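You operate a simulated robot arm through the tools that you are given. There is no shell and no other tool.

You run a simulated robot arm. Do the job below in one go: nothing can be reset, and whatever is moved stays where it is left.

Task
Charge the green cell to full and put it back in its tin.
Fine: charger off while the cell goes in or out; flat end down; wait for 100 %; same cup, charger off, tin shut.

It is judged by the outcome, as a careful person would: the job done as asked, and still so three seconds after it is handed in. It fails if anything else is knocked over, pushed out of place, dropped, spilled or broken.

Robot
A 6-joint arm with a three-finger gripper, fixed in place. Base frame: the origin is on the floor under the middle of its stand, x ahead of it, y to its left, z up. Units: mm, rad, N and s.
It reaches about 1213 mm from its shoulder. Its first joint turns from -2.897 to 2.897 rad. Payload 4.89 kg.
The TCP is the grasp point between the finger pads, 30 mm short of the fingertips. In the tool frame z runs along the fingers and y along their closing line. The gripper opens to 164 mm; its body begins 125 mm behind the TCP.
Orientation is that of the tool frame in the base frame, as a unit quaternion [w, x, y, z]. With the fingers straight down and closing along the base's y, the tool's x points along the base's -x, its y along +y and its z along -z.

Tools
- The arm moves only by the tool drive_tool. Its argument "moves" is a list of rows, each a list of 6 numbers: the shift along the tool's x, y, z in m, then the turn, a rotation vector about the tool's x, y, z in rad. In form: [[tx, ty, tz, ax, ay, az], ...]. A call has 1 to 20 rows; each row shifts and turns the commanded pose from where the row before left it, along the tool's axes as they then stand. "hand" is the gripper command, from -1 (shut) to 1 (fully open), values between in proportion, set as the call begins (left out, the last holds). A row lasts 0.2 s, in which the tool goes at most 50 mm and 0.15 rad; a call with a longer step from one row to the next is refused whole, and so is a gripper value outside its range. A pose out of reach is approached as far as the arm can. The call stops where the force on the tool passes 90 N (or 10 N more than at its start, if that is more) or the arm is blocked; 0.2 s more then pass. Each finger travels about 108 mm/s and halts on what it meets, pressing with about 29 N; the grip force reading is that of the motor and also rises with nothing between the fingers. The clock runs only during rows and for 0.2 s after the last one: add rows that do not move to give the fingers time. The reply holds the time, the measured pose of the TCP, the force on the tool along the base axes, the opening and the grip force, in the units named above and with some noise, with the torque about the TCP (base axes, N m) and any sound that the robot's microphone picked up.
- Cameras (640 x 400 px; columns grow to the right, rows downward): "scene" is fixed at [400.4, 499.7, 1678.6]; the picture's right is [-0.95, -0.30, 0.00], its down [-0.16, 0.50, -0.85] and it looks along [0.26, -0.81, -0.52] (base axes); focal length 334 px, centre (320, 200). "wrist" rides on the gripper at [76, -2, -152] in the tool frame; the picture's right is [0.02, 1.00, 0.00], its down [-0.88, 0.02, -0.47] and it looks along [-0.47, 0.01, 0.88] (tool axes); focal length 247 px, centre (320, 200). There is no depth. A picture from a camera that has moved, and an enlarged one, comes with that camera's place and axes in the base frame and with its lens.
- grab_frame(camera): a new picture of that camera. No time passes.
- slide_trunk(by): moves the trunk up (or, below 0, down) by that many mm; the arm rides with it, the base frame stays. It gives what a move gives, with no picture.
- inspect(camera, box): a new picture of the part [left, top, right, bottom] of that camera's present view, enlarged. No time passes.
- hand_in(): hands the job in; it is judged then, once.

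Places have to be worked out from the pictures, the camera data and where the tool is seen. Open the gripper and draw the arm clear of the work before you hand the job in, unless the task says otherwise.

The tools are called after "Emit:" by a JSON object that holds its "api" and its "payload". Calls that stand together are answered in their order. drive_tool: Moves the arm, as the interface text tells. Its arguments: {"type":"object","properties":{"moves":{"type":"array","items":{"type":"array","items":{"type":"number"}}},"hand":{"type":"number"}},"required":["moves"]} The other tools are called the same way: slide_trunk (by) moves the trunk up or down; grab_frame (camera) takes a picture; inspect (camera, box) takes an enlarged picture of a part of a camera's view; hand_in () hands the job in.

At the start:

```text
time_s: 0.0
ee_pos: [321.2, -452.1, 1198.5]
orientation: [0.0, 0.0, 1.0, 0.0]
force: [0.3, -0.3, 0.1]
wrist_torque: [-0.04, 0.01, -0.01]
opening: 164.2
gripper_force: 0.0
trunk travel left (down, up): [-175.0, 215.0]
```

scene: 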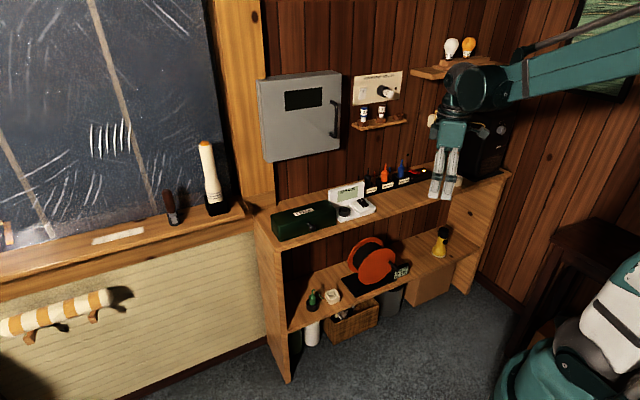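
wrist: 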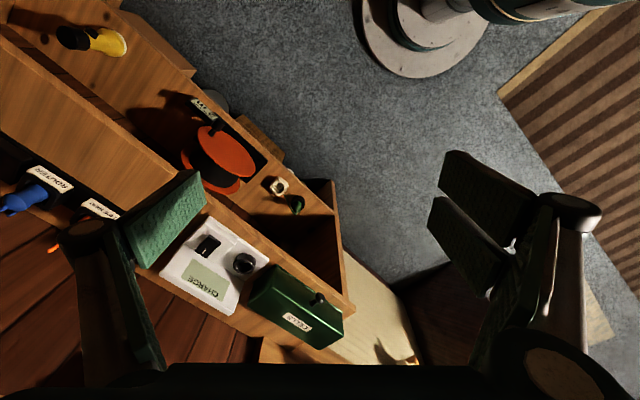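

The scene shows a shelf with a dark green tin, a white charger with a screen, and other items. I will enlarge these areas before moving.

Emit:
{"api": "inspect", "payload": {"camera": "scene", "box": [260, 160, 420, 260]}}

Emit:
{"api": "inspect", "payload": {"camera": "wrist", "box": [140, 190, 380, 340]}}

Emit:
{"api": "inspect", "payload": {"camera": "scene", "box": [250, 60, 410, 160]}}

Emit:
{"api": "inspect", "payload": {"camera": "scene", "box": [280, 230, 480, 355]}}

```text
4.00 times, centred on (340, 210) of scene
camera zoom: at [400.4, 499.7, 1678.6], right [-0.95, -0.3, 0.0], down [-0.16, 0.5, -0.85], along [0.26, -0.81, -0.52], focal length 1335 px, centre (240, 160)
```

zoom: 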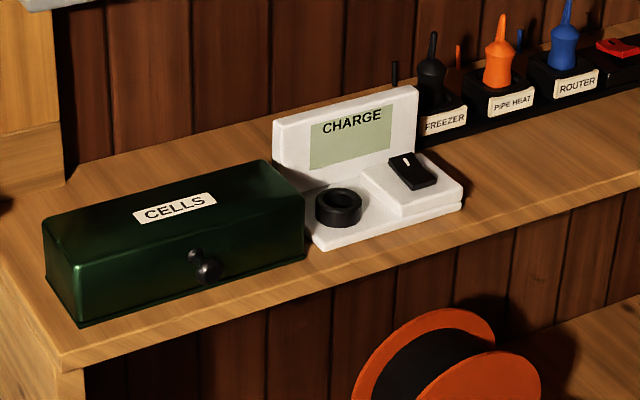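

```text
2.67 times, centred on (260, 265) of wrist
camera zoom: at [245.2, -453.6, 1348.8], right [-0.02, 1.0, 0.0], down [0.88, 0.02, 0.47], along [0.47, 0.01, -0.88], focal length 659 px, centre (480, 27)
```

zoom: 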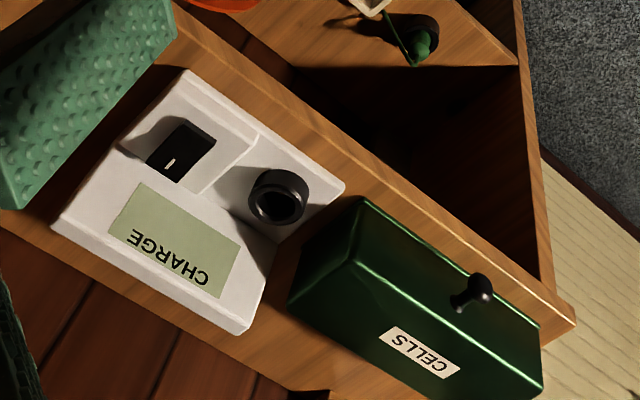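

```text
4.00 times, centred on (330, 110) of scene
camera zoom: at [400.4, 499.7, 1678.6], right [-0.95, -0.3, 0.0], down [-0.16, 0.5, -0.85], along [0.26, -0.81, -0.52], focal length 1335 px, centre (280, 560)
```

zoom: 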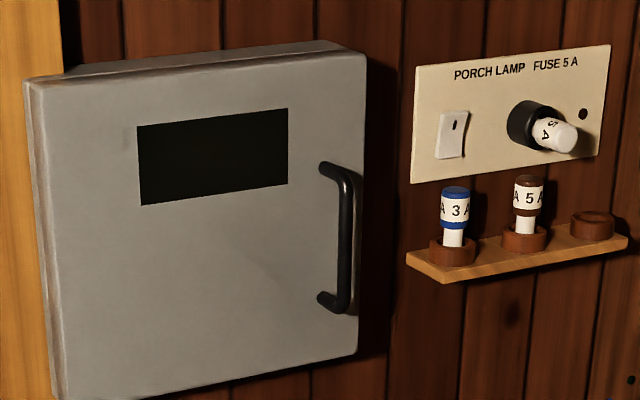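

```text
3.20 times, centred on (380, 292) of scene
camera zoom: at [400.4, 499.7, 1678.6], right [-0.95, -0.3, 0.0], down [-0.16, 0.5, -0.85], along [0.26, -0.81, -0.52], focal length 1068 px, centre (128, -96)
```

zoom: 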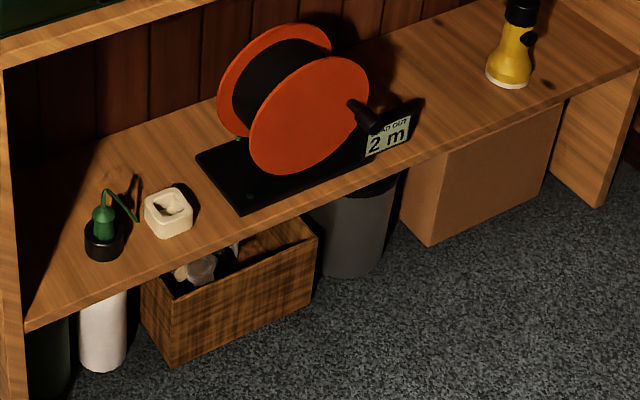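

The tin (CELLS, knob on its front) sits left of the charger, which has a cup, a rocker switch and a screen. The shelf runs at about 45° to the base axes, so I turn the tool 45° to square up with it and move in high above for a better view.

Emit:
{"api": "drive_tool", "payload": {"moves": [[0, 0, 0, 0, 0, 0.131], [0, 0, 0, 0, 0, 0.131], [0, 0, 0, 0, 0, 0.131], [0, 0, 0, 0, 0, 0.131], [0, 0, 0, 0, 0, 0.131], [0, 0, 0, 0, 0, 0.1304], [-0.0256, 0.0294, 0, 0, 0, 0], [-0.0256, 0.0294, 0, 0, 0, 0], [-0.0256, 0.0294, 0, 0, 0, 0], [-0.0256, 0.0294, 0, 0, 0, 0], [-0.0256, 0.0294, 0, 0, 0, 0], [-0.0256, 0.0294, 0, 0, 0, 0], [-0.0256, 0.0294, 0, 0, 0, 0], [0, 0, 0, 0, 0, 0]]}}

Emit:
{"api": "grab_frame", "payload": {"camera": "wrist"}}

Emit:
{"api": "grab_frame", "payload": {"camera": "scene"}}

```text
time_s: 3.0
ee_pos: [595.3, -431.7, 1196.4]
orientation: [0.0, 0.382, 0.924, 0.0]
force: [1.6, 0.6, 0.1]
wrist_torque: [0.11, 0.12, 0.01]
opening: 164.1
gripper_force: 0.1
trunk travel left (down, up): [-175.0, 215.0]
```

```text
taken
camera wrist: at [540.3, -379.2, 1347.5], right [0.69, 0.72, 0.0], down [0.64, -0.61, 0.47], along [0.34, -0.33, -0.88], focal length 247 px, centre (320, 200)
```

wrist: 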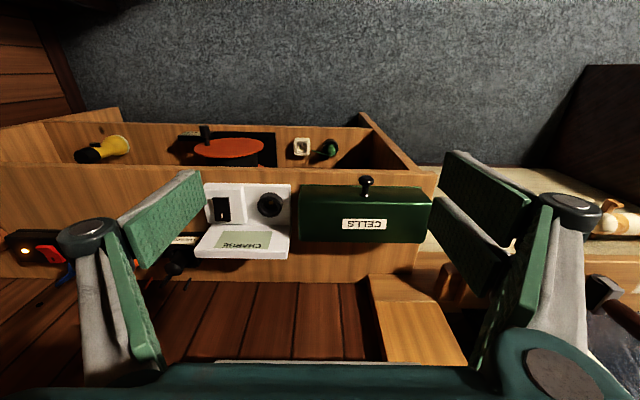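

```text
taken
```

scene: 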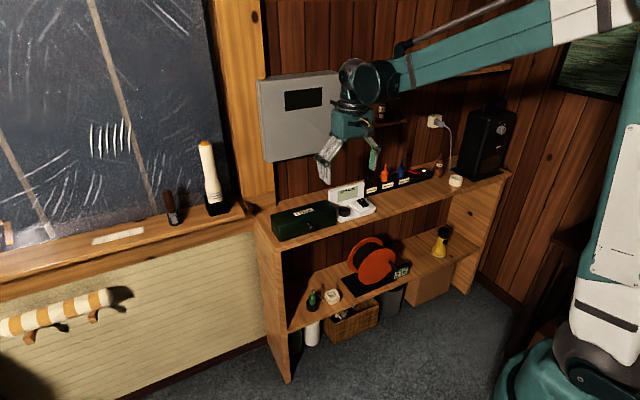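

Now squared up with the shelf. I enlarge the wrist view of the charger and the tin.

Emit:
{"api": "inspect", "payload": {"camera": "wrist", "box": [190, 160, 446, 320]}}

Emit:
{"api": "inspect", "payload": {"camera": "wrist", "box": [190, 170, 318, 270]}}

Emit:
{"api": "inspect", "payload": {"camera": "wrist", "box": [290, 165, 440, 259]}}

Emit:
{"api": "inspect", "payload": {"camera": "scene", "box": [265, 175, 385, 250]}}

```text
2.50 times, centred on (318, 240) of wrist
camera zoom: at [540.3, -379.2, 1347.5], right [0.69, 0.72, 0.0], down [0.64, -0.61, 0.47], along [0.34, -0.33, -0.88], focal length 617 px, centre (325, 100)
```

zoom: 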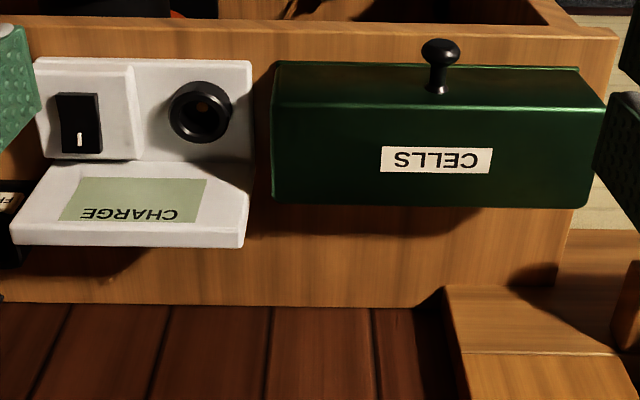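

```text
4.00 times, centred on (254, 220) of wrist
camera zoom: at [540.3, -379.2, 1347.5], right [0.69, 0.72, 0.0], down [0.64, -0.61, 0.47], along [0.34, -0.33, -0.88], focal length 988 px, centre (584, 120)
```

zoom: 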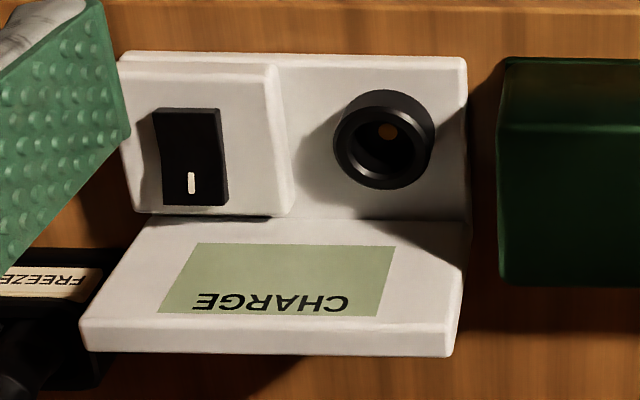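

```text
4.26 times, centred on (365, 212) of wrist
camera zoom: at [540.3, -379.2, 1347.5], right [0.69, 0.72, 0.0], down [0.64, -0.61, 0.47], along [0.34, -0.33, -0.88], focal length 1051 px, centre (128, 149)
```

zoom: 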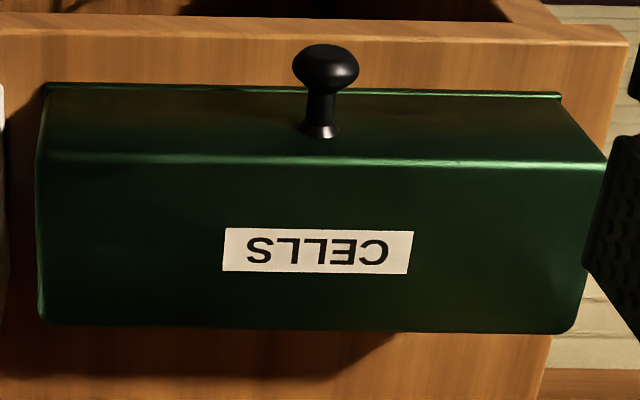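

```text
5.33 times, centred on (325, 212) of scene
camera zoom: at [400.4, 499.7, 1678.6], right [-0.95, -0.3, 0.0], down [-0.16, 0.5, -0.85], along [0.26, -0.81, -0.52], focal length 1780 px, centre (293, 133)
```

zoom: 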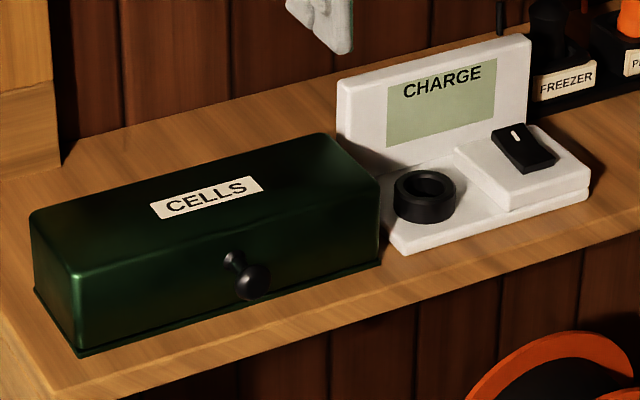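

By triangulation: cup rim about (647, -621, 915–925), knob head about (728, -443, 938), tin top z≈969, shelf z≈898. I move closer over the tin for a better look at how its lid works.

Emit:
{"api": "drive_tool", "payload": {"moves": [[-0.02, 0.0277, 0.0333, 0, 0, 0], [-0.02, 0.0277, 0.0333, 0, 0, 0], [-0.02, 0.0277, 0.0333, 0, 0, 0], [0, 0, 0, 0, 0, 0]]}}

Emit:
{"api": "grab_frame", "payload": {"camera": "wrist"}}

Emit:
{"api": "inspect", "payload": {"camera": "wrist", "box": [160, 120, 480, 320]}}

Emit:
{"api": "inspect", "payload": {"camera": "scene", "box": [260, 170, 400, 257]}}

```text
time_s: 4.0
ee_pos: [698.2, -417.6, 1098.5]
orientation: [-0.001, 0.383, 0.924, 0.0]
force: [1.2, -1.0, -0.4]
wrist_torque: [0.09, 0.16, 0.03]
opening: 164.0
gripper_force: 0.1
trunk travel left (down, up): [-175.0, 215.0]
```

```text
taken
camera wrist: at [643.0, -363.9, 1248.5], right [0.69, 0.72, 0.0], down [0.64, -0.61, 0.47], along [0.34, -0.33, -0.88], focal length 247 px, centre (320, 200)
```

wrist: 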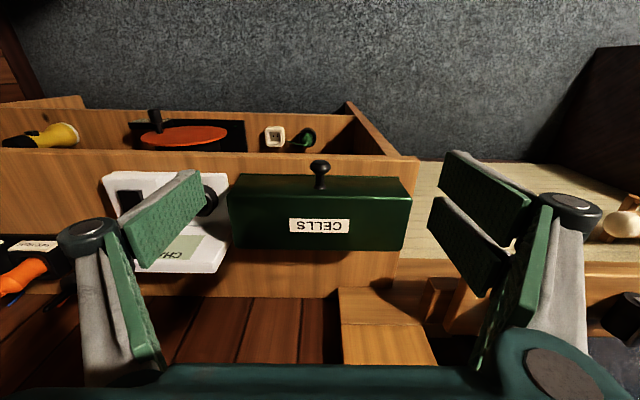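

```text
2.00 times, centred on (320, 220) of wrist
camera zoom: at [643.0, -363.9, 1248.5], right [0.69, 0.72, 0.0], down [0.64, -0.61, 0.47], along [0.34, -0.33, -0.88], focal length 494 px, centre (320, 160)
```

zoom: 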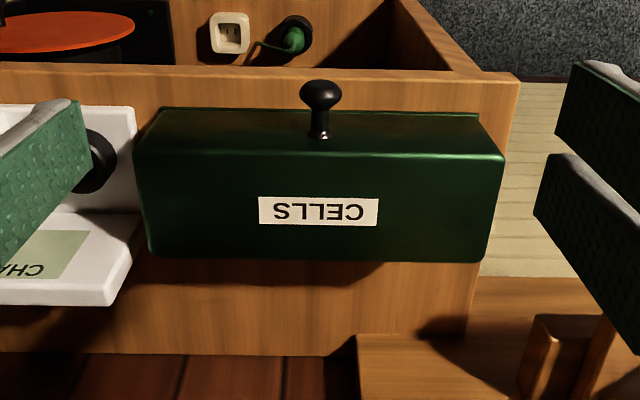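

```text
4.57 times, centred on (330, 214) of scene
camera zoom: at [400.4, 499.7, 1678.6], right [-0.95, -0.3, 0.0], down [-0.16, 0.5, -0.85], along [0.26, -0.81, -0.52], focal length 1526 px, centre (274, 138)
```

zoom: 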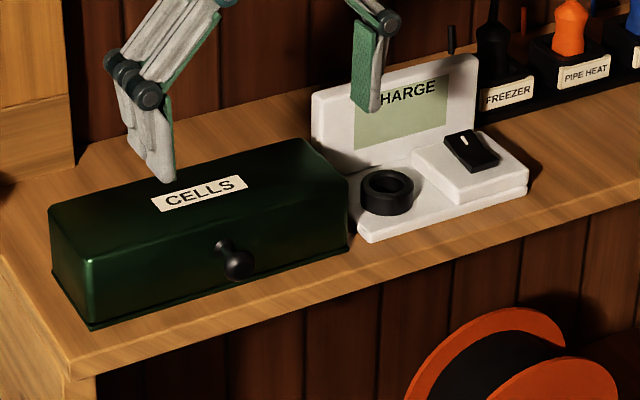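

The tin looks like a full-height cover over a thin base rim, with a knob on its front. I zoom in further to find the seam and any hinge.

Emit:
{"api": "inspect", "payload": {"camera": "scene", "box": [268, 196, 344, 244]}}

Emit:
{"api": "inspect", "payload": {"camera": "wrist", "box": [220, 155, 420, 275]}}

Emit:
{"api": "inspect", "payload": {"camera": "scene", "box": [330, 175, 394, 225]}}

```text
8.33 times, centred on (306, 220) of scene
camera zoom: at [400.4, 499.7, 1678.6], right [-0.95, -0.3, 0.0], down [-0.16, 0.5, -0.85], along [0.26, -0.81, -0.52], focal length 2782 px, centre (437, 33)
```

zoom: 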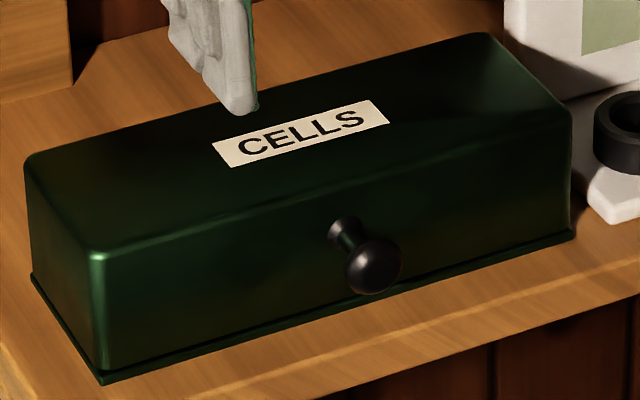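

```text
3.20 times, centred on (320, 215) of wrist
camera zoom: at [643.0, -363.9, 1248.5], right [0.69, 0.72, 0.0], down [0.64, -0.61, 0.47], along [0.34, -0.33, -0.88], focal length 790 px, centre (320, 152)
```

zoom: 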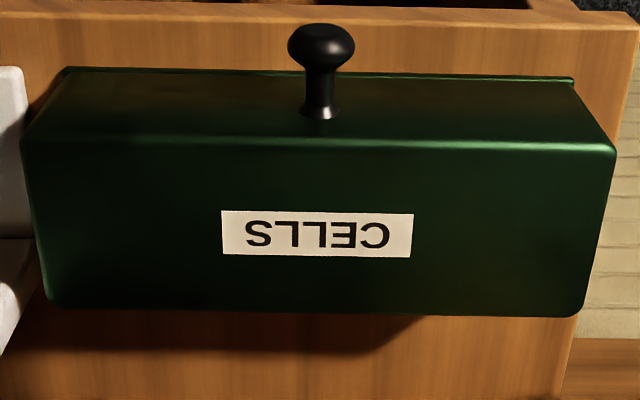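

```text
8.00 times, centred on (362, 200) of scene
camera zoom: at [400.4, 499.7, 1678.6], right [-0.95, -0.3, 0.0], down [-0.16, 0.5, -0.85], along [0.26, -0.81, -0.52], focal length 2671 px, centre (-16, 200)
```

zoom: 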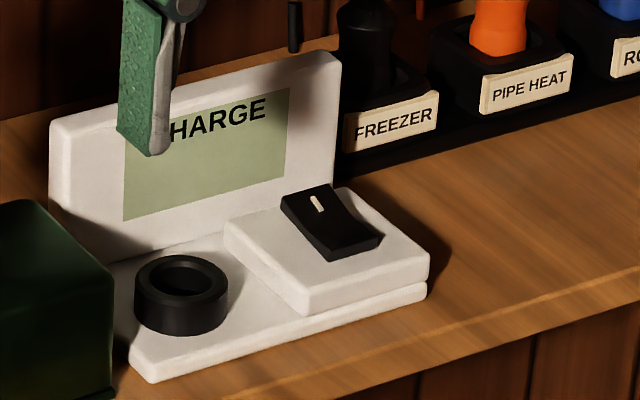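

The cover goes down to a thin base rim, so it most likely hinges at the back. I part-close the gripper in free air here to learn the finger geometry at a narrower opening.

Emit:
{"api": "drive_tool", "payload": {"moves": [[0, 0, 0, 0, 0, 0], [0, 0, 0, 0, 0, 0], [0, 0, 0, 0, 0, 0]], "hand": -0.27}}

Emit:
{"api": "grab_frame", "payload": {"camera": "wrist"}}

Emit:
{"api": "inspect", "payload": {"camera": "scene", "box": [268, 100, 428, 200]}}

```text
time_s: 4.8
ee_pos: [696.1, -416.0, 1098.0]
orientation: [0.0, 0.382, 0.924, 0.0]
force: [0.2, 0.6, 0.1]
wrist_torque: [0.04, 0.01, -0.03]
opening: 59.9
gripper_force: 0.1
trunk travel left (down, up): [-175.0, 215.0]
```

```text
taken
camera wrist: at [641.7, -363.7, 1249.4], right [0.69, 0.72, 0.0], down [0.64, -0.61, 0.47], along [0.34, -0.33, -0.88], focal length 247 px, centre (320, 200)
```

wrist: 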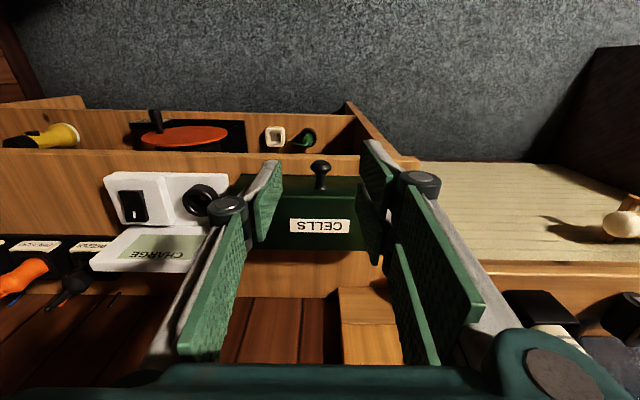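

```text
4.00 times, centred on (348, 150) of scene
camera zoom: at [400.4, 499.7, 1678.6], right [-0.95, -0.3, 0.0], down [-0.16, 0.5, -0.85], along [0.26, -0.81, -0.52], focal length 1335 px, centre (208, 400)
```

zoom: 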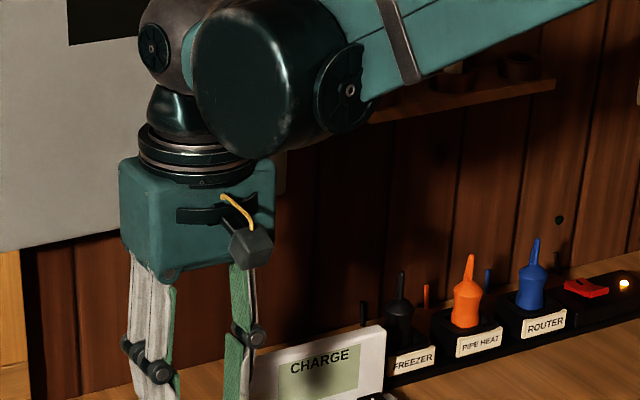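

I enlarge the finger area to measure the pads' extent in the tool frame.

Emit:
{"api": "inspect", "payload": {"camera": "wrist", "box": [200, 130, 440, 280]}}

Emit:
{"api": "inspect", "payload": {"camera": "scene", "box": [290, 130, 354, 210]}}

```text
2.67 times, centred on (320, 205) of wrist
camera zoom: at [641.7, -363.7, 1249.4], right [0.69, 0.72, 0.0], down [0.64, -0.61, 0.47], along [0.34, -0.33, -0.88], focal length 659 px, centre (320, 187)
```

zoom: 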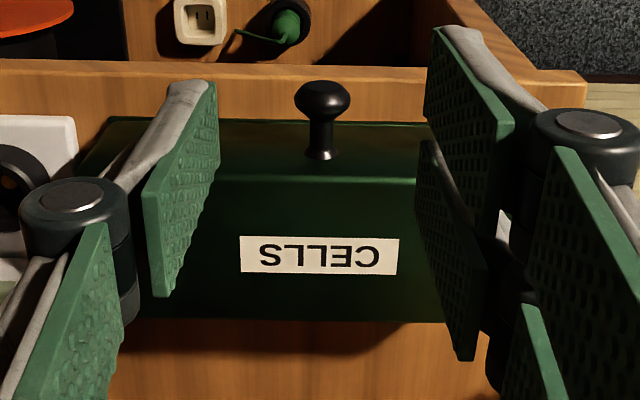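

```text
5.00 times, centred on (322, 170) of scene
camera zoom: at [400.4, 499.7, 1678.6], right [-0.95, -0.3, 0.0], down [-0.16, 0.5, -0.85], along [0.26, -0.81, -0.52], focal length 1669 px, centre (310, 350)
```

zoom: 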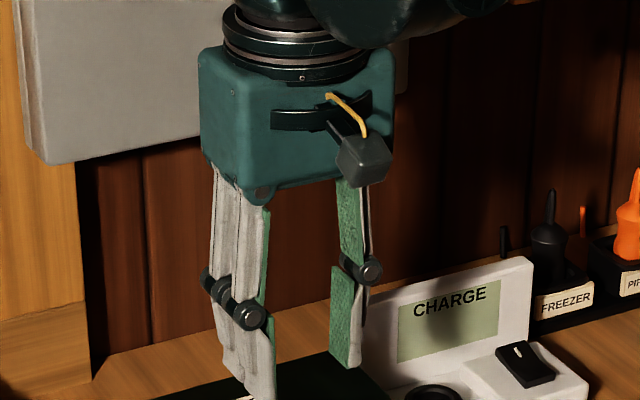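

Finger pads: about 80 mm long, tips ~28 mm past the TCP, pair spans about ±27 mm in tool x. A horizontal approach (fingers pointing at the wall) suits the knob best, so I back off a little and pitch the tool to horizontal in free air.

Emit:
{"api": "drive_tool", "payload": {"moves": [[0.035, 0, 0, 0, 0, 0], [0.035, 0, 0, 0, 0, 0], [0, 0, 0, 0, -0.1428, 0], [0, 0, 0, 0, -0.1428, 0], [0, 0, 0, 0, -0.1428, 0], [0, 0, 0, 0, -0.1428, 0], [0, 0, 0, 0, -0.1428, 0], [0, 0, 0, 0, -0.1428, 0], [0, 0, 0, 0, 0, 0]]}}

Emit:
{"api": "grab_frame", "payload": {"camera": "wrist"}}

Emit:
{"api": "grab_frame", "payload": {"camera": "scene"}}

```text
time_s: 6.8
ee_pos: [647.0, -366.3, 1098.6]
orientation: [0.384, 0.347, 0.841, -0.159]
force: [0.3, -0.1, 0.7]
wrist_torque: [0.02, 0.01, -0.01]
opening: 60.0
gripper_force: 0.0
trunk travel left (down, up): [-175.0, 215.0]
```

```text
taken
camera wrist: at [528.2, -251.4, 1139.1], right [0.7, 0.72, -0.02], down [0.17, -0.14, 0.98], along [0.7, -0.68, -0.22], focal length 247 px, centre (320, 200)
```

wrist: 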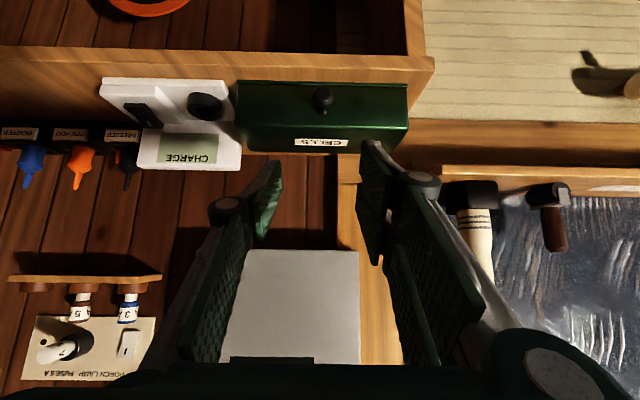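

```text
taken
```

scene: 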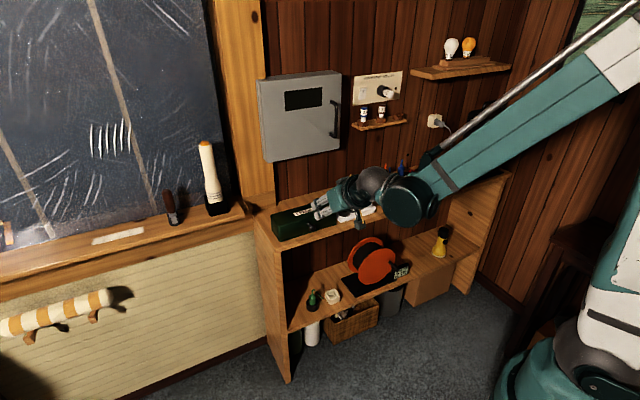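

The pitch works. I enlarge this lower-angle view of the tin and charger before going on.

Emit:
{"api": "inspect", "payload": {"camera": "wrist", "box": [225, 60, 425, 185]}}

Emit:
{"api": "inspect", "payload": {"camera": "wrist", "box": [85, 60, 245, 180]}}

```text
3.20 times, centred on (325, 122) of wrist
camera zoom: at [528.2, -251.4, 1139.1], right [0.7, 0.72, -0.02], down [0.17, -0.14, 0.98], along [0.7, -0.68, -0.22], focal length 790 px, centre (304, 448)
```

zoom: 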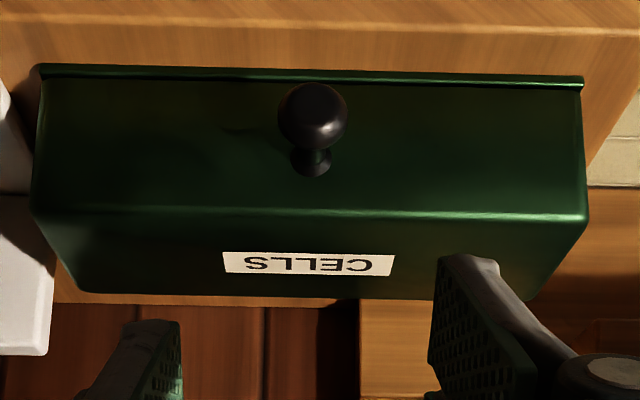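

```text
3.33 times, centred on (165, 120) of wrist
camera zoom: at [528.2, -251.4, 1139.1], right [0.7, 0.72, -0.02], down [0.17, -0.14, 0.98], along [0.7, -0.68, -0.22], focal length 823 px, centre (837, 467)
```

zoom: 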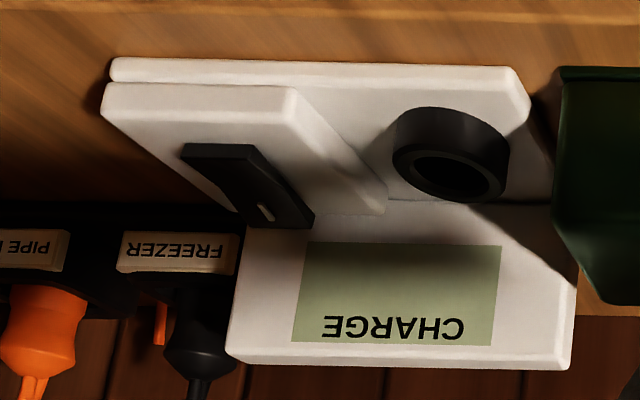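

The cover seats in a lip at z≈902; knob centre ≈ z 940, u≈200. I finish pitching to horizontal and lower to knob height while still well in front of the shelf.

Emit:
{"api": "drive_tool", "payload": {"moves": [[0, 0, 0, 0, -0.1428, 0], [0, 0, 0, 0, -0.1428, 0], [0, 0, 0, 0, -0.1428, 0], [0, 0, 0, 0, -0.1428, 0], [0, 0, 0, 0, -0.1428, 0], [0.0393, 0, 0, 0, 0, 0], [0.0393, 0, 0, 0, 0, 0], [0.0393, 0, 0, 0, 0, 0], [0.0393, 0.002, 0, 0, 0, 0], [0, 0, 0, 0, 0, 0]]}}

Emit:
{"api": "grab_frame", "payload": {"camera": "wrist"}}

Emit:
{"api": "inspect", "payload": {"camera": "scene", "box": [250, 150, 450, 275]}}

```text
time_s: 9.0
ee_pos: [718.7, -388.1, 1113.4]
orientation: [0.652, 0.272, 0.654, -0.271]
force: [0.9, -0.8, -0.4]
wrist_torque: [-0.06, -0.05, -0.08]
opening: 60.0
gripper_force: 0.0
out of reach, approached as far as the arm can: row 4, 5, 6, 7, 8, 9
trunk travel left (down, up): [-175.0, 215.0]
```

```text
taken
camera wrist: at [609.9, -282.9, 1036.8], right [0.71, 0.71, -0.02], down [-0.32, 0.35, 0.88], along [0.63, -0.62, 0.47], focal length 247 px, centre (320, 200)
```

wrist: 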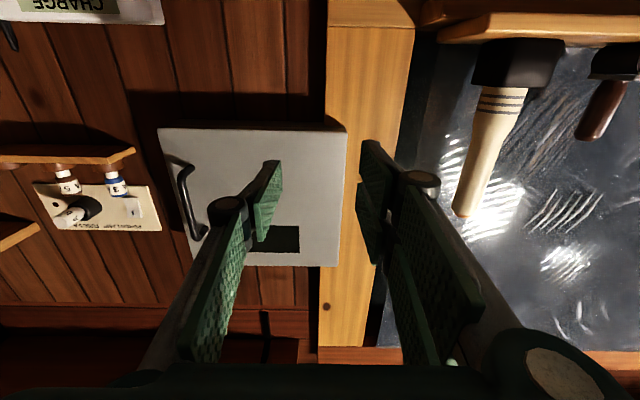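

```text
3.20 times, centred on (350, 212) of scene
camera zoom: at [400.4, 499.7, 1678.6], right [-0.95, -0.3, 0.0], down [-0.16, 0.5, -0.85], along [0.26, -0.81, -0.52], focal length 1068 px, centre (224, 160)
```

zoom: 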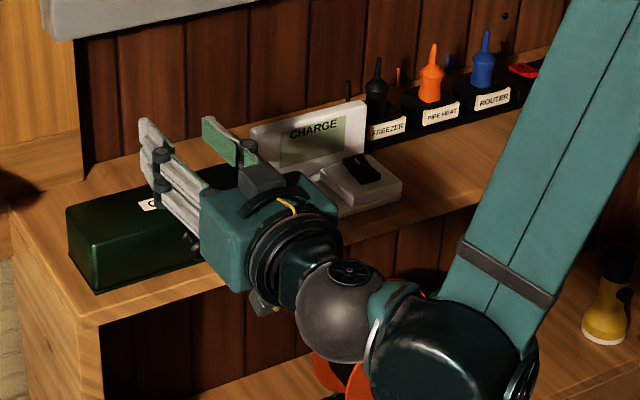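

The horizontal pose that close to the base was out of reach (arm too folded), so the arm stopped short, clear of everything. Raising the trunk will unfold the arm; I raise it and check where the arm ends up.

Emit:
{"api": "slide_trunk", "payload": {"by": 150}}

Emit:
{"api": "drive_tool", "payload": {"moves": [[0, 0, 0, 0, 0, 0]]}}

Emit:
{"api": "grab_frame", "payload": {"camera": "scene"}}

```text
time_s: 10.8
ee_pos: [718.3, -389.4, 1264.4]
orientation: [0.652, 0.271, 0.654, -0.271]
force: [0.2, 0.2, 0.3]
wrist_torque: [-0.02, 0.02, 0.01]
opening: 59.7
gripper_force: 0.0
trunk travel left (down, up): [-325.0, 65.0]
```

```text
time_s: 11.2
ee_pos: [717.9, -389.8, 1262.9]
orientation: [0.652, 0.271, 0.654, -0.27]
force: [0.0, 0.0, 0.2]
wrist_torque: [-0.01, -0.01, 0.0]
opening: 60.2
gripper_force: 0.1
trunk travel left (down, up): [-325.0, 65.0]
```

```text
taken
```

scene: 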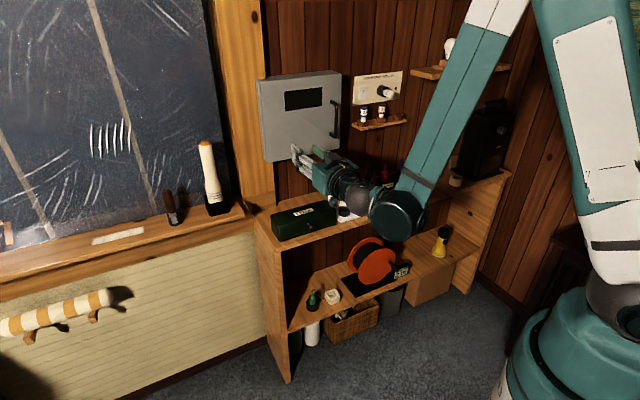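

The trunk is up 150 mm and the pose held (TCP u≈232, n≈783, z≈1263). With the shoulder higher, I now lower the horizontal tool toward knob height, drifting sideways to the knob's line and back a little.

Emit:
{"api": "drive_tool", "payload": {"moves": [[0.045, 0, 0, 0, 0, 0], [0.045, 0, 0, 0, 0, 0], [0.045, 0, 0, 0, 0, 0], [0.045, -0.008, -0.006, 0, 0, 0], [0.045, -0.008, -0.006, 0, 0, 0], [0.045, -0.008, -0.006, 0, 0, 0], [0.04, -0.008, -0.006, 0, 0, 0], [0, 0, 0, 0, 0, 0]]}}

Emit:
{"api": "grab_frame", "payload": {"camera": "wrist"}}

Emit:
{"api": "grab_frame", "payload": {"camera": "scene"}}

```text
time_s: 12.9
ee_pos: [829.7, -453.5, 1169.2]
orientation: [0.651, 0.272, 0.655, -0.271]
force: [1.8, 0.7, -0.3]
wrist_torque: [-0.05, -0.05, -0.04]
opening: 60.0
gripper_force: 0.0
out of reach, approached as far as the arm can: row 1, 2, 3, 4, 5, 6, 7
trunk travel left (down, up): [-325.0, 65.0]
```

```text
taken
camera wrist: at [720.1, -346.7, 1093.5], right [0.71, 0.71, -0.02], down [-0.32, 0.34, 0.88], along [0.63, -0.62, 0.47], focal length 247 px, centre (320, 200)
```

wrist: 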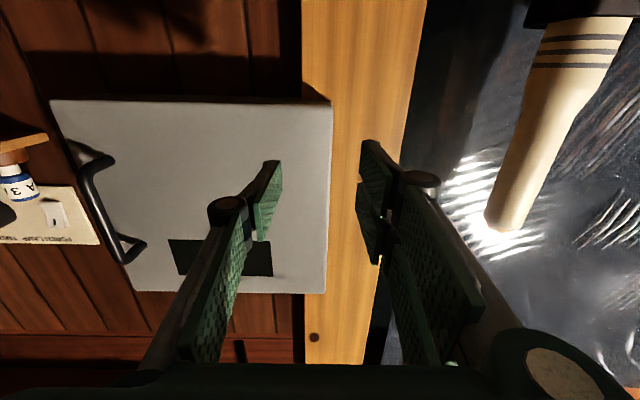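

```text
taken
```

scene: 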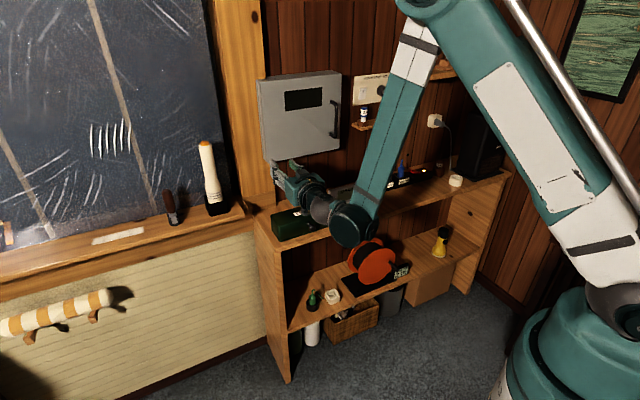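

Going lower pushed the arm outward, so the limit is the wrist bend against a steep forearm: the trunk should be low, not high. Nothing was touched; I retreat up and back, and pitch the tool down again before lowering the trunk.

Emit:
{"api": "drive_tool", "payload": {"moves": [[-0.03, 0, -0.039, 0, 0, 0], [-0.03, 0, -0.039, 0, 0, 0], [-0.03, 0, -0.039, 0, 0, 0], [0, 0, 0, 0, 0.1428, 0], [0, 0, 0, 0, 0.1428, 0], [0, 0, 0, 0, 0.1428, 0], [0, 0, 0, 0, 0.1428, 0], [0, 0, 0, 0, 0.1428, 0], [0, 0, 0, 0, 0, 0]]}}

Emit:
{"api": "grab_frame", "payload": {"camera": "scene"}}

```text
time_s: 14.9
ee_pos: [746.1, -368.8, 1258.0]
orientation: [0.383, 0.349, 0.841, -0.159]
force: [-0.3, -0.6, 0.3]
wrist_torque: [-0.01, 0.0, -0.03]
opening: 59.7
gripper_force: 0.0
trunk travel left (down, up): [-325.0, 65.0]
```

```text
taken
```

scene: 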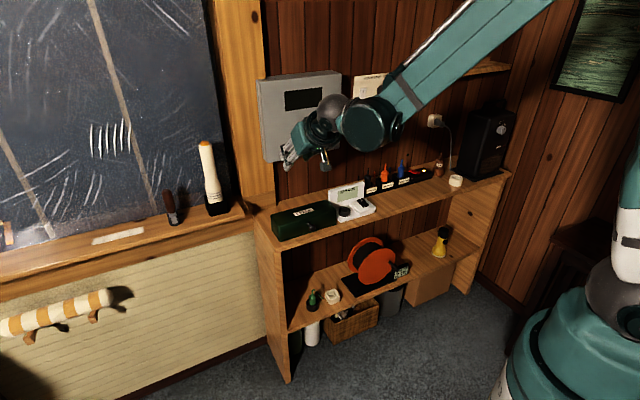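

Tool is tilted again at u≈267, n≈788, z≈1258. I shift to the knob's line and back off from the shelf, then lower the trunk in stages.

Emit:
{"api": "drive_tool", "payload": {"moves": [[0.0206, -0.033, -0.0238, 0, 0, 0], [0.0206, -0.033, -0.0238, 0, 0, 0], [0, 0, 0, 0, 0, 0]]}}

Emit:
{"api": "slide_trunk", "payload": {"by": -200}}

Emit:
{"api": "grab_frame", "payload": {"camera": "scene"}}

```text
time_s: 15.8
ee_pos: [656.0, -371.0, 1260.8]
orientation: [0.383, 0.348, 0.841, -0.158]
force: [-1.7, 0.6, 1.0]
wrist_torque: [0.01, -0.17, 0.16]
opening: 59.8
gripper_force: 0.0
trunk travel left (down, up): [-325.0, 65.0]
```

```text
time_s: 17.9
ee_pos: [657.0, -371.1, 1061.0]
orientation: [0.382, 0.349, 0.841, -0.159]
force: [0.2, -0.3, 0.0]
wrist_torque: [0.0, -0.03, -0.02]
opening: 59.9
gripper_force: 0.0
trunk travel left (down, up): [-125.0, 265.0]
```

```text
taken
```

scene: 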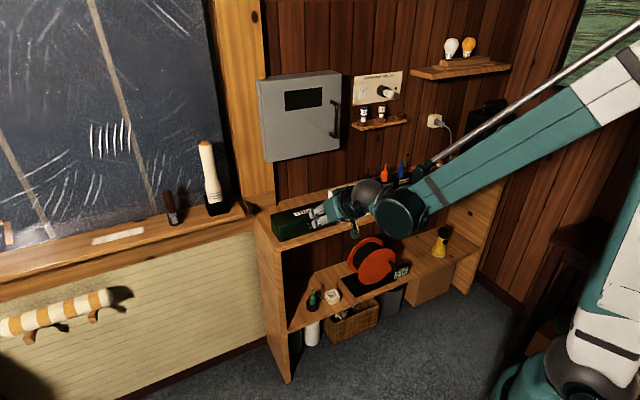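

Clear so far. I lower the trunk the rest of the way; the TCP should end near z 936, about 100 mm in front of the shelf edge.

Emit:
{"api": "slide_trunk", "payload": {"by": -125}}

Emit:
{"api": "grab_frame", "payload": {"camera": "scene"}}

Emit:
{"api": "grab_frame", "payload": {"camera": "wrist"}}

```text
time_s: 19.5
ee_pos: [657.9, -370.4, 935.8]
orientation: [0.384, 0.348, 0.841, -0.158]
force: [0.0, -0.2, 0.2]
wrist_torque: [0.01, 0.01, 0.0]
opening: 59.8
gripper_force: 0.2
trunk travel left (down, up): [0.0, 390.0]
```

```text
taken
```

scene: 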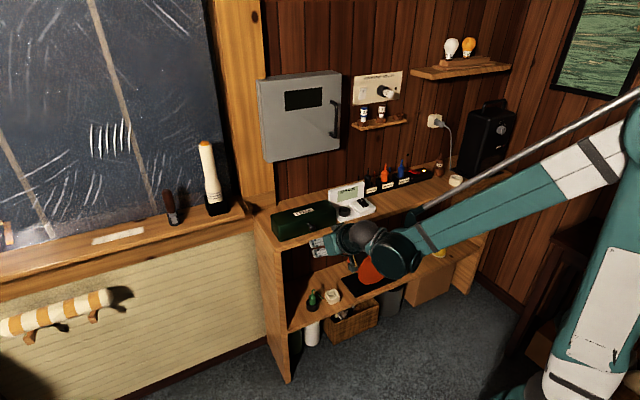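

```text
taken
camera wrist: at [539.6, -256.3, 976.4], right [0.7, 0.72, -0.02], down [0.17, -0.14, 0.97], along [0.7, -0.68, -0.22], focal length 247 px, centre (320, 200)
```

wrist: 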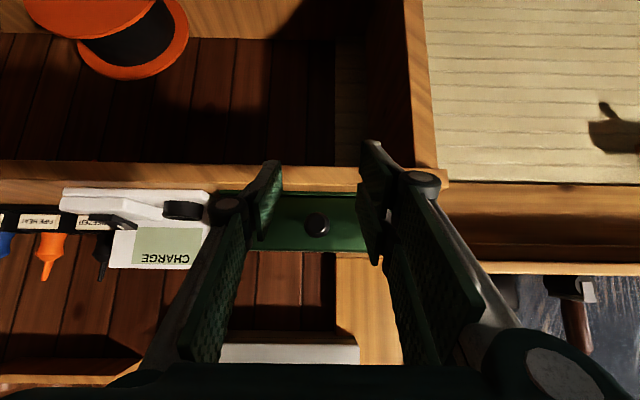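

The arm is at trunk bottom, TCP n≈727, z≈936. I pitch up toward ~10° below horizontal while easing forward to a pre-grasp spot about 40 mm short of the knob grasp.

Emit:
{"api": "drive_tool", "payload": {"moves": [[0, 0, 0, 0, -0.1428, 0], [0, 0, 0, 0, -0.1428, 0], [-0.0245, -0.0028, 0.0416, 0, 0, 0], [0, 0, 0, 0, -0.1268, 0], [0, 0, 0, 0, -0.1268, 0], [0, 0, 0, 0, 0, 0]]}}

Emit:
{"api": "grab_frame", "payload": {"camera": "wrist"}}

Emit:
{"api": "inspect", "payload": {"camera": "scene", "box": [260, 180, 440, 292]}}

```text
time_s: 20.9
ee_pos: [690.8, -408.6, 939.9]
orientation: [0.594, 0.293, 0.708, -0.245]
force: [-0.4, 0.2, 1.1]
wrist_torque: [0.05, 0.02, 0.05]
opening: 59.5
gripper_force: 0.1
trunk travel left (down, up): [0.0, 390.0]
```

```text
taken
camera wrist: at [574.1, -294.6, 890.4], right [0.7, 0.71, -0.02], down [-0.21, 0.23, 0.95], along [0.68, -0.66, 0.31], focal length 247 px, centre (320, 200)
```

wrist: 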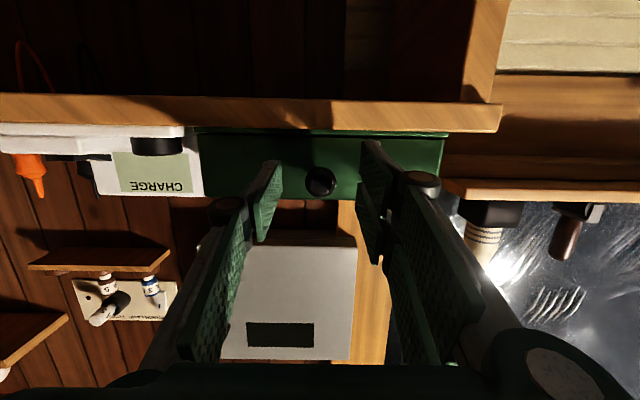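

```text
3.56 times, centred on (350, 236) of scene
camera zoom: at [400.4, 499.7, 1678.6], right [-0.95, -0.3, 0.0], down [-0.16, 0.5, -0.85], along [0.26, -0.81, -0.52], focal length 1187 px, centre (213, 72)
```

zoom: 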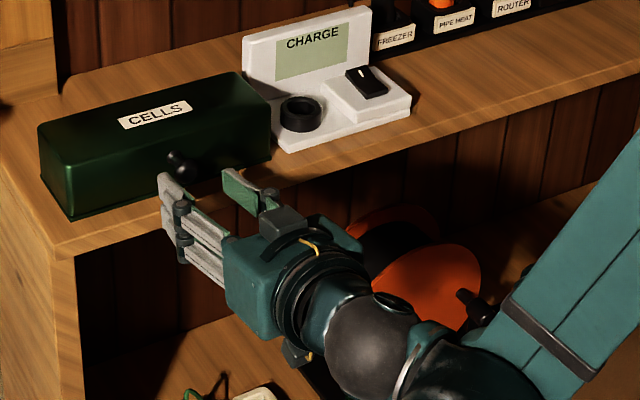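

TCP is at u≈199.5, n≈777, z≈940 with the knob straight ahead. I zoom in to check the alignment before closing in.

Emit:
{"api": "inspect", "payload": {"camera": "wrist", "box": [190, 110, 450, 272]}}

Emit:
{"api": "inspect", "payload": {"camera": "scene", "box": [285, 205, 365, 255]}}

```text
2.46 times, centred on (320, 191) of wrist
camera zoom: at [574.1, -294.6, 890.4], right [0.7, 0.71, -0.02], down [-0.21, 0.23, 0.95], along [0.68, -0.66, 0.31], focal length 608 px, centre (320, 222)
```

zoom: 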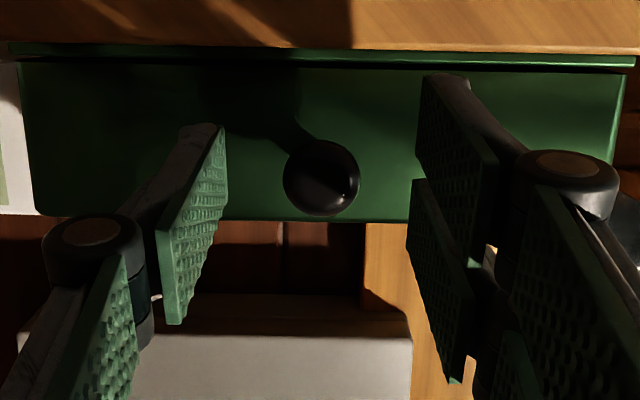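

```text
8.00 times, centred on (325, 230) of scene
camera zoom: at [400.4, 499.7, 1678.6], right [-0.95, -0.3, 0.0], down [-0.16, 0.5, -0.85], along [0.26, -0.81, -0.52], focal length 2671 px, centre (280, -40)
```

zoom: 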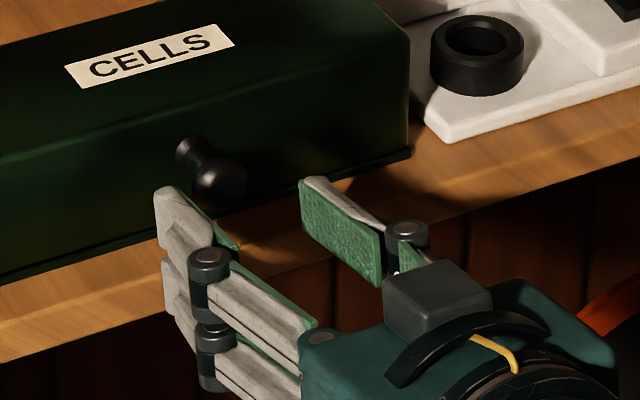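

Well aligned (knob z≈943, u≈199.5). I move in ~37 mm so the knob head sits between the pads with tips ~13 mm short of the tin face.

Emit:
{"api": "drive_tool", "payload": {"moves": [[-0.0059, 0, 0.01765, 0, 0, 0], [-0.0059, 0, 0.01765, 0, 0, 0], [0, 0, 0, 0, 0, 0]]}}

Emit:
{"api": "inspect", "payload": {"camera": "wrist", "box": [190, 110, 450, 272]}}

Emit:
{"api": "inspect", "payload": {"camera": "scene", "box": [285, 205, 365, 255]}}

```text
time_s: 21.7
ee_pos: [715.3, -435.4, 946.2]
orientation: [0.593, 0.293, 0.709, -0.245]
force: [0.2, 0.0, 0.2]
wrist_torque: [0.0, 0.05, -0.02]
opening: 59.9
gripper_force: 0.1
trunk travel left (down, up): [0.0, 390.0]
```

```text
2.46 times, centred on (320, 191) of wrist
camera zoom: at [599.0, -320.3, 895.7], right [0.7, 0.71, -0.02], down [-0.21, 0.23, 0.95], along [0.68, -0.67, 0.31], focal length 608 px, centre (320, 222)
```

zoom: 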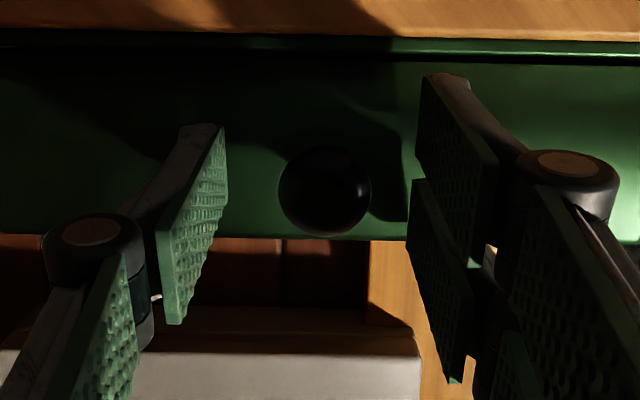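

```text
8.00 times, centred on (325, 230) of scene
camera zoom: at [400.4, 499.7, 1678.6], right [-0.95, -0.3, 0.0], down [-0.16, 0.5, -0.85], along [0.26, -0.81, -0.52], focal length 2671 px, centre (280, -40)
```

zoom: 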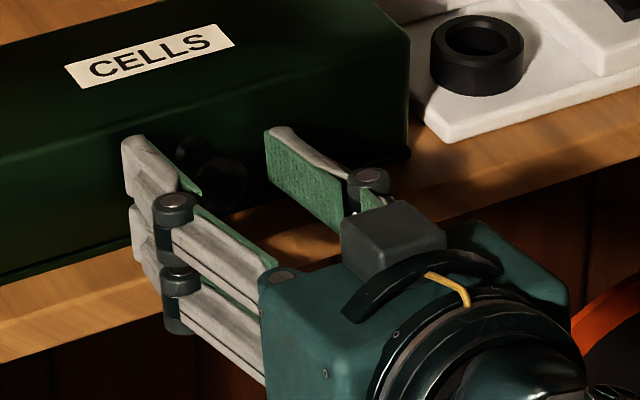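

The knob is centred to within 2 mm; I shift 2 mm in u and close on it.

Emit:
{"api": "drive_tool", "payload": {"moves": [[0, 0.002, 0, 0, 0, 0], [0, 0, 0, 0, 0, 0]]}}

Emit:
{"api": "drive_tool", "payload": {"moves": [[0, 0, 0, 0, 0, 0], [0, 0, 0, 0, 0, 0], [0, 0, 0, 0, 0, 0], [0, 0, 0, 0, 0, 0]], "hand": -1}}

Emit:
{"api": "inspect", "payload": {"camera": "wrist", "box": [190, 110, 450, 272]}}

Emit:
{"api": "inspect", "payload": {"camera": "scene", "box": [265, 190, 377, 260]}}

```text
time_s: 22.3
ee_pos: [717.3, -431.5, 945.4]
orientation: [0.593, 0.293, 0.708, -0.246]
force: [0.8, -0.8, -0.3]
wrist_torque: [-0.02, 0.0, -0.01]
opening: 59.9
gripper_force: 0.1
trunk travel left (down, up): [0.0, 390.0]
```

```text
time_s: 23.3
ee_pos: [716.1, -432.8, 947.3]
orientation: [0.593, 0.293, 0.709, -0.245]
force: [-11.3, -15.7, 1.4]
wrist_torque: [-0.01, -0.12, -0.24]
opening: 30.4
gripper_force: 45.4
trunk travel left (down, up): [0.0, 390.0]
```

```text
2.46 times, centred on (320, 191) of wrist
camera zoom: at [599.6, -318.6, 896.5], right [0.71, 0.71, -0.02], down [-0.21, 0.23, 0.95], along [0.68, -0.67, 0.31], focal length 608 px, centre (320, 222)
```

zoom: 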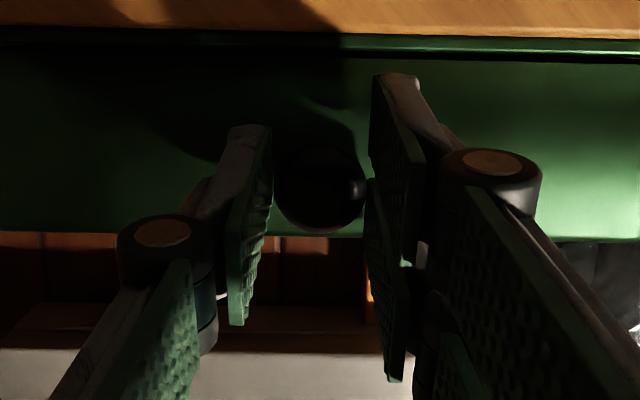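

```text
5.71 times, centred on (321, 225) of scene
camera zoom: at [400.4, 499.7, 1678.6], right [-0.95, -0.3, 0.0], down [-0.16, 0.5, -0.85], along [0.26, -0.81, -0.52], focal length 1908 px, centre (314, 57)
```

zoom: 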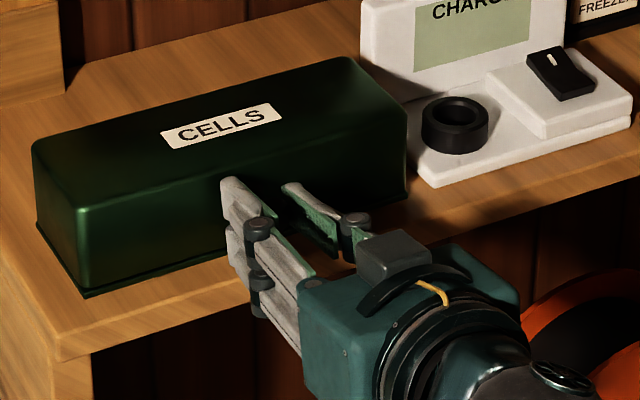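

Gripped at 30 mm opening, but there's about 19 N sideways (-u) on the tool, so the knob is slightly to the -u side. I nudge the tool 1.5 mm that way to relieve it.

Emit:
{"api": "drive_tool", "payload": {"moves": [[0, -0.0008, 0, 0, 0, 0], [0, -0.0007, 0, 0, 0, 0], [0, 0, 0, 0, 0, 0]]}}

```text
time_s: 24.1
ee_pos: [715.6, -433.1, 945.2]
orientation: [0.594, 0.293, 0.708, -0.245]
force: [8.2, -8.3, 11.3]
wrist_torque: [-0.37, -0.69, 0.07]
opening: 30.4
gripper_force: 44.3
trunk travel left (down, up): [0.0, 390.0]
```

The side force is gone. I start the opening arc assuming a rear-bottom hinge (n≈941, z≈902), only ~10° first, to check the lid follows and the tin stays put.

Emit:
{"api": "drive_tool", "payload": {"moves": [[-0.0056, 0, 0.0012, 0, 0.0284, 0], [-0.0056, 0, 0.0012, 0, 0.0283, 0], [-0.0055, 0, 0.0013, 0, 0.0284, 0], [-0.0055, 0, 0.0013, 0, 0.0283, 0]]}}

Emit:
{"api": "inspect", "payload": {"camera": "scene", "box": [265, 180, 377, 250]}}

Emit:
{"api": "grab_frame", "payload": {"camera": "wrist"}}

```text
time_s: 25.1
ee_pos: [722.4, -439.9, 967.7]
orientation: [0.553, 0.306, 0.74, -0.229]
force: [-18.5, 19.2, 7.5]
wrist_torque: [0.34, 0.38, 0.27]
opening: 30.0
gripper_force: 44.8
trunk travel left (down, up): [0.0, 390.0]
```

```text
5.71 times, centred on (321, 215) of scene
camera zoom: at [400.4, 499.7, 1678.6], right [-0.95, -0.3, 0.0], down [-0.16, 0.5, -0.85], along [0.26, -0.81, -0.52], focal length 1908 px, centre (314, 114)
```

zoom: 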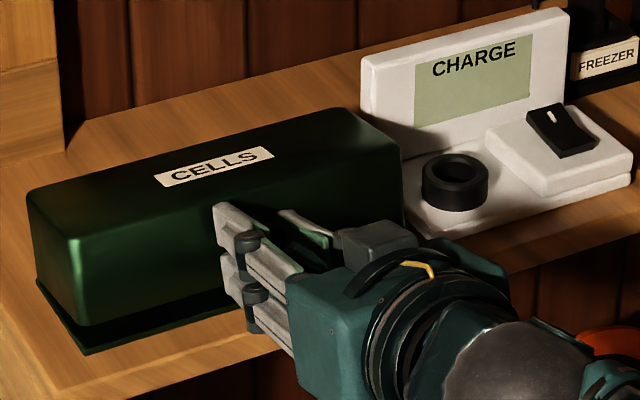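

```text
taken
camera wrist: at [602.4, -322.2, 936.3], right [0.7, 0.71, -0.02], down [-0.13, 0.16, 0.98], along [0.7, -0.68, 0.2], focal length 247 px, centre (320, 200)
```

wrist: 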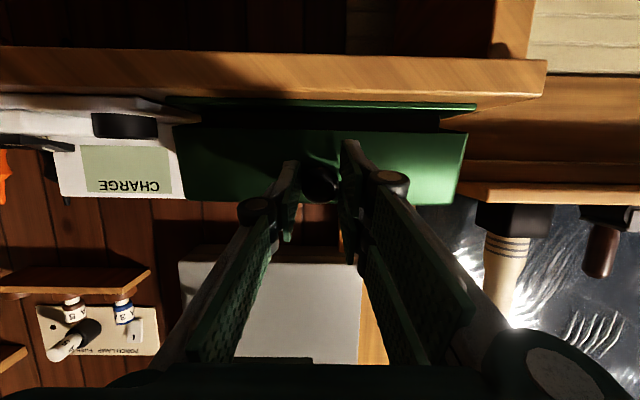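

The lid hinges at the rear bottom as expected, and the base lip has not moved. There's ~27 N pushing toward the wall, so I ease the tool back 1.5 mm and read again.

Emit:
{"api": "drive_tool", "payload": {"moves": [[0.0004, 0, -0.0015, 0, 0, 0], [0, 0, 0, 0, 0, 0]]}}

```text
time_s: 25.7
ee_pos: [721.1, -438.6, 965.4]
orientation: [0.552, 0.307, 0.74, -0.229]
force: [-0.7, 3.6, 14.1]
wrist_torque: [-1.12, -1.23, -0.05]
opening: 30.2
gripper_force: 44.6
trunk travel left (down, up): [0.0, 390.0]
```

Now nearly balanced. I continue the arc, turning the tool with the lid, three more steps to about 27° open, then check forces again.

Emit:
{"api": "drive_tool", "payload": {"moves": [[-0.0067, 0, 0.0016, 0, 0.0419, 0], [-0.0067, 0, 0.0017, 0, 0.0419, 0], [-0.0067, 0, 0.0018, 0, 0.0419, 0], [-0.0067, 0, 0.0018, 0, 0.0419, 0], [-0.0067, 0, 0.0019, 0, 0.0419, 0], [-0.0067, 0, 0.0019, 0, 0.0419, 0]]}}

Emit:
{"api": "inspect", "payload": {"camera": "scene", "box": [265, 175, 377, 245]}}

```text
time_s: 27.1
ee_pos: [738.9, -455.2, 1001.9]
orientation: [0.455, 0.333, 0.804, -0.189]
force: [-12.5, 19.0, 15.9]
wrist_torque: [0.23, 0.35, 0.18]
opening: 29.9
gripper_force: 45.3
trunk travel left (down, up): [0.0, 390.0]
```

```text
5.71 times, centred on (321, 210) of scene
camera zoom: at [400.4, 499.7, 1678.6], right [-0.95, -0.3, 0.0], down [-0.16, 0.5, -0.85], along [0.26, -0.81, -0.52], focal length 1908 px, centre (314, 143)
```

zoom: 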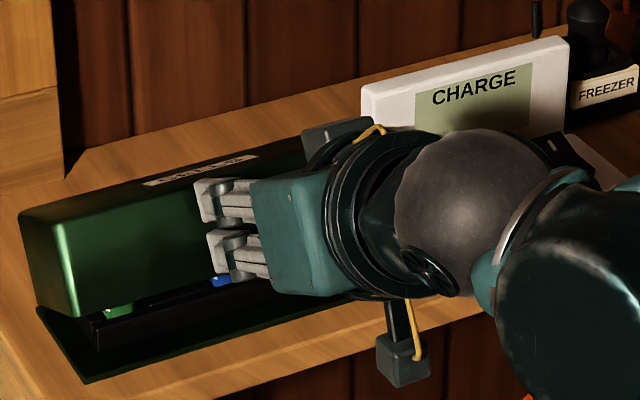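

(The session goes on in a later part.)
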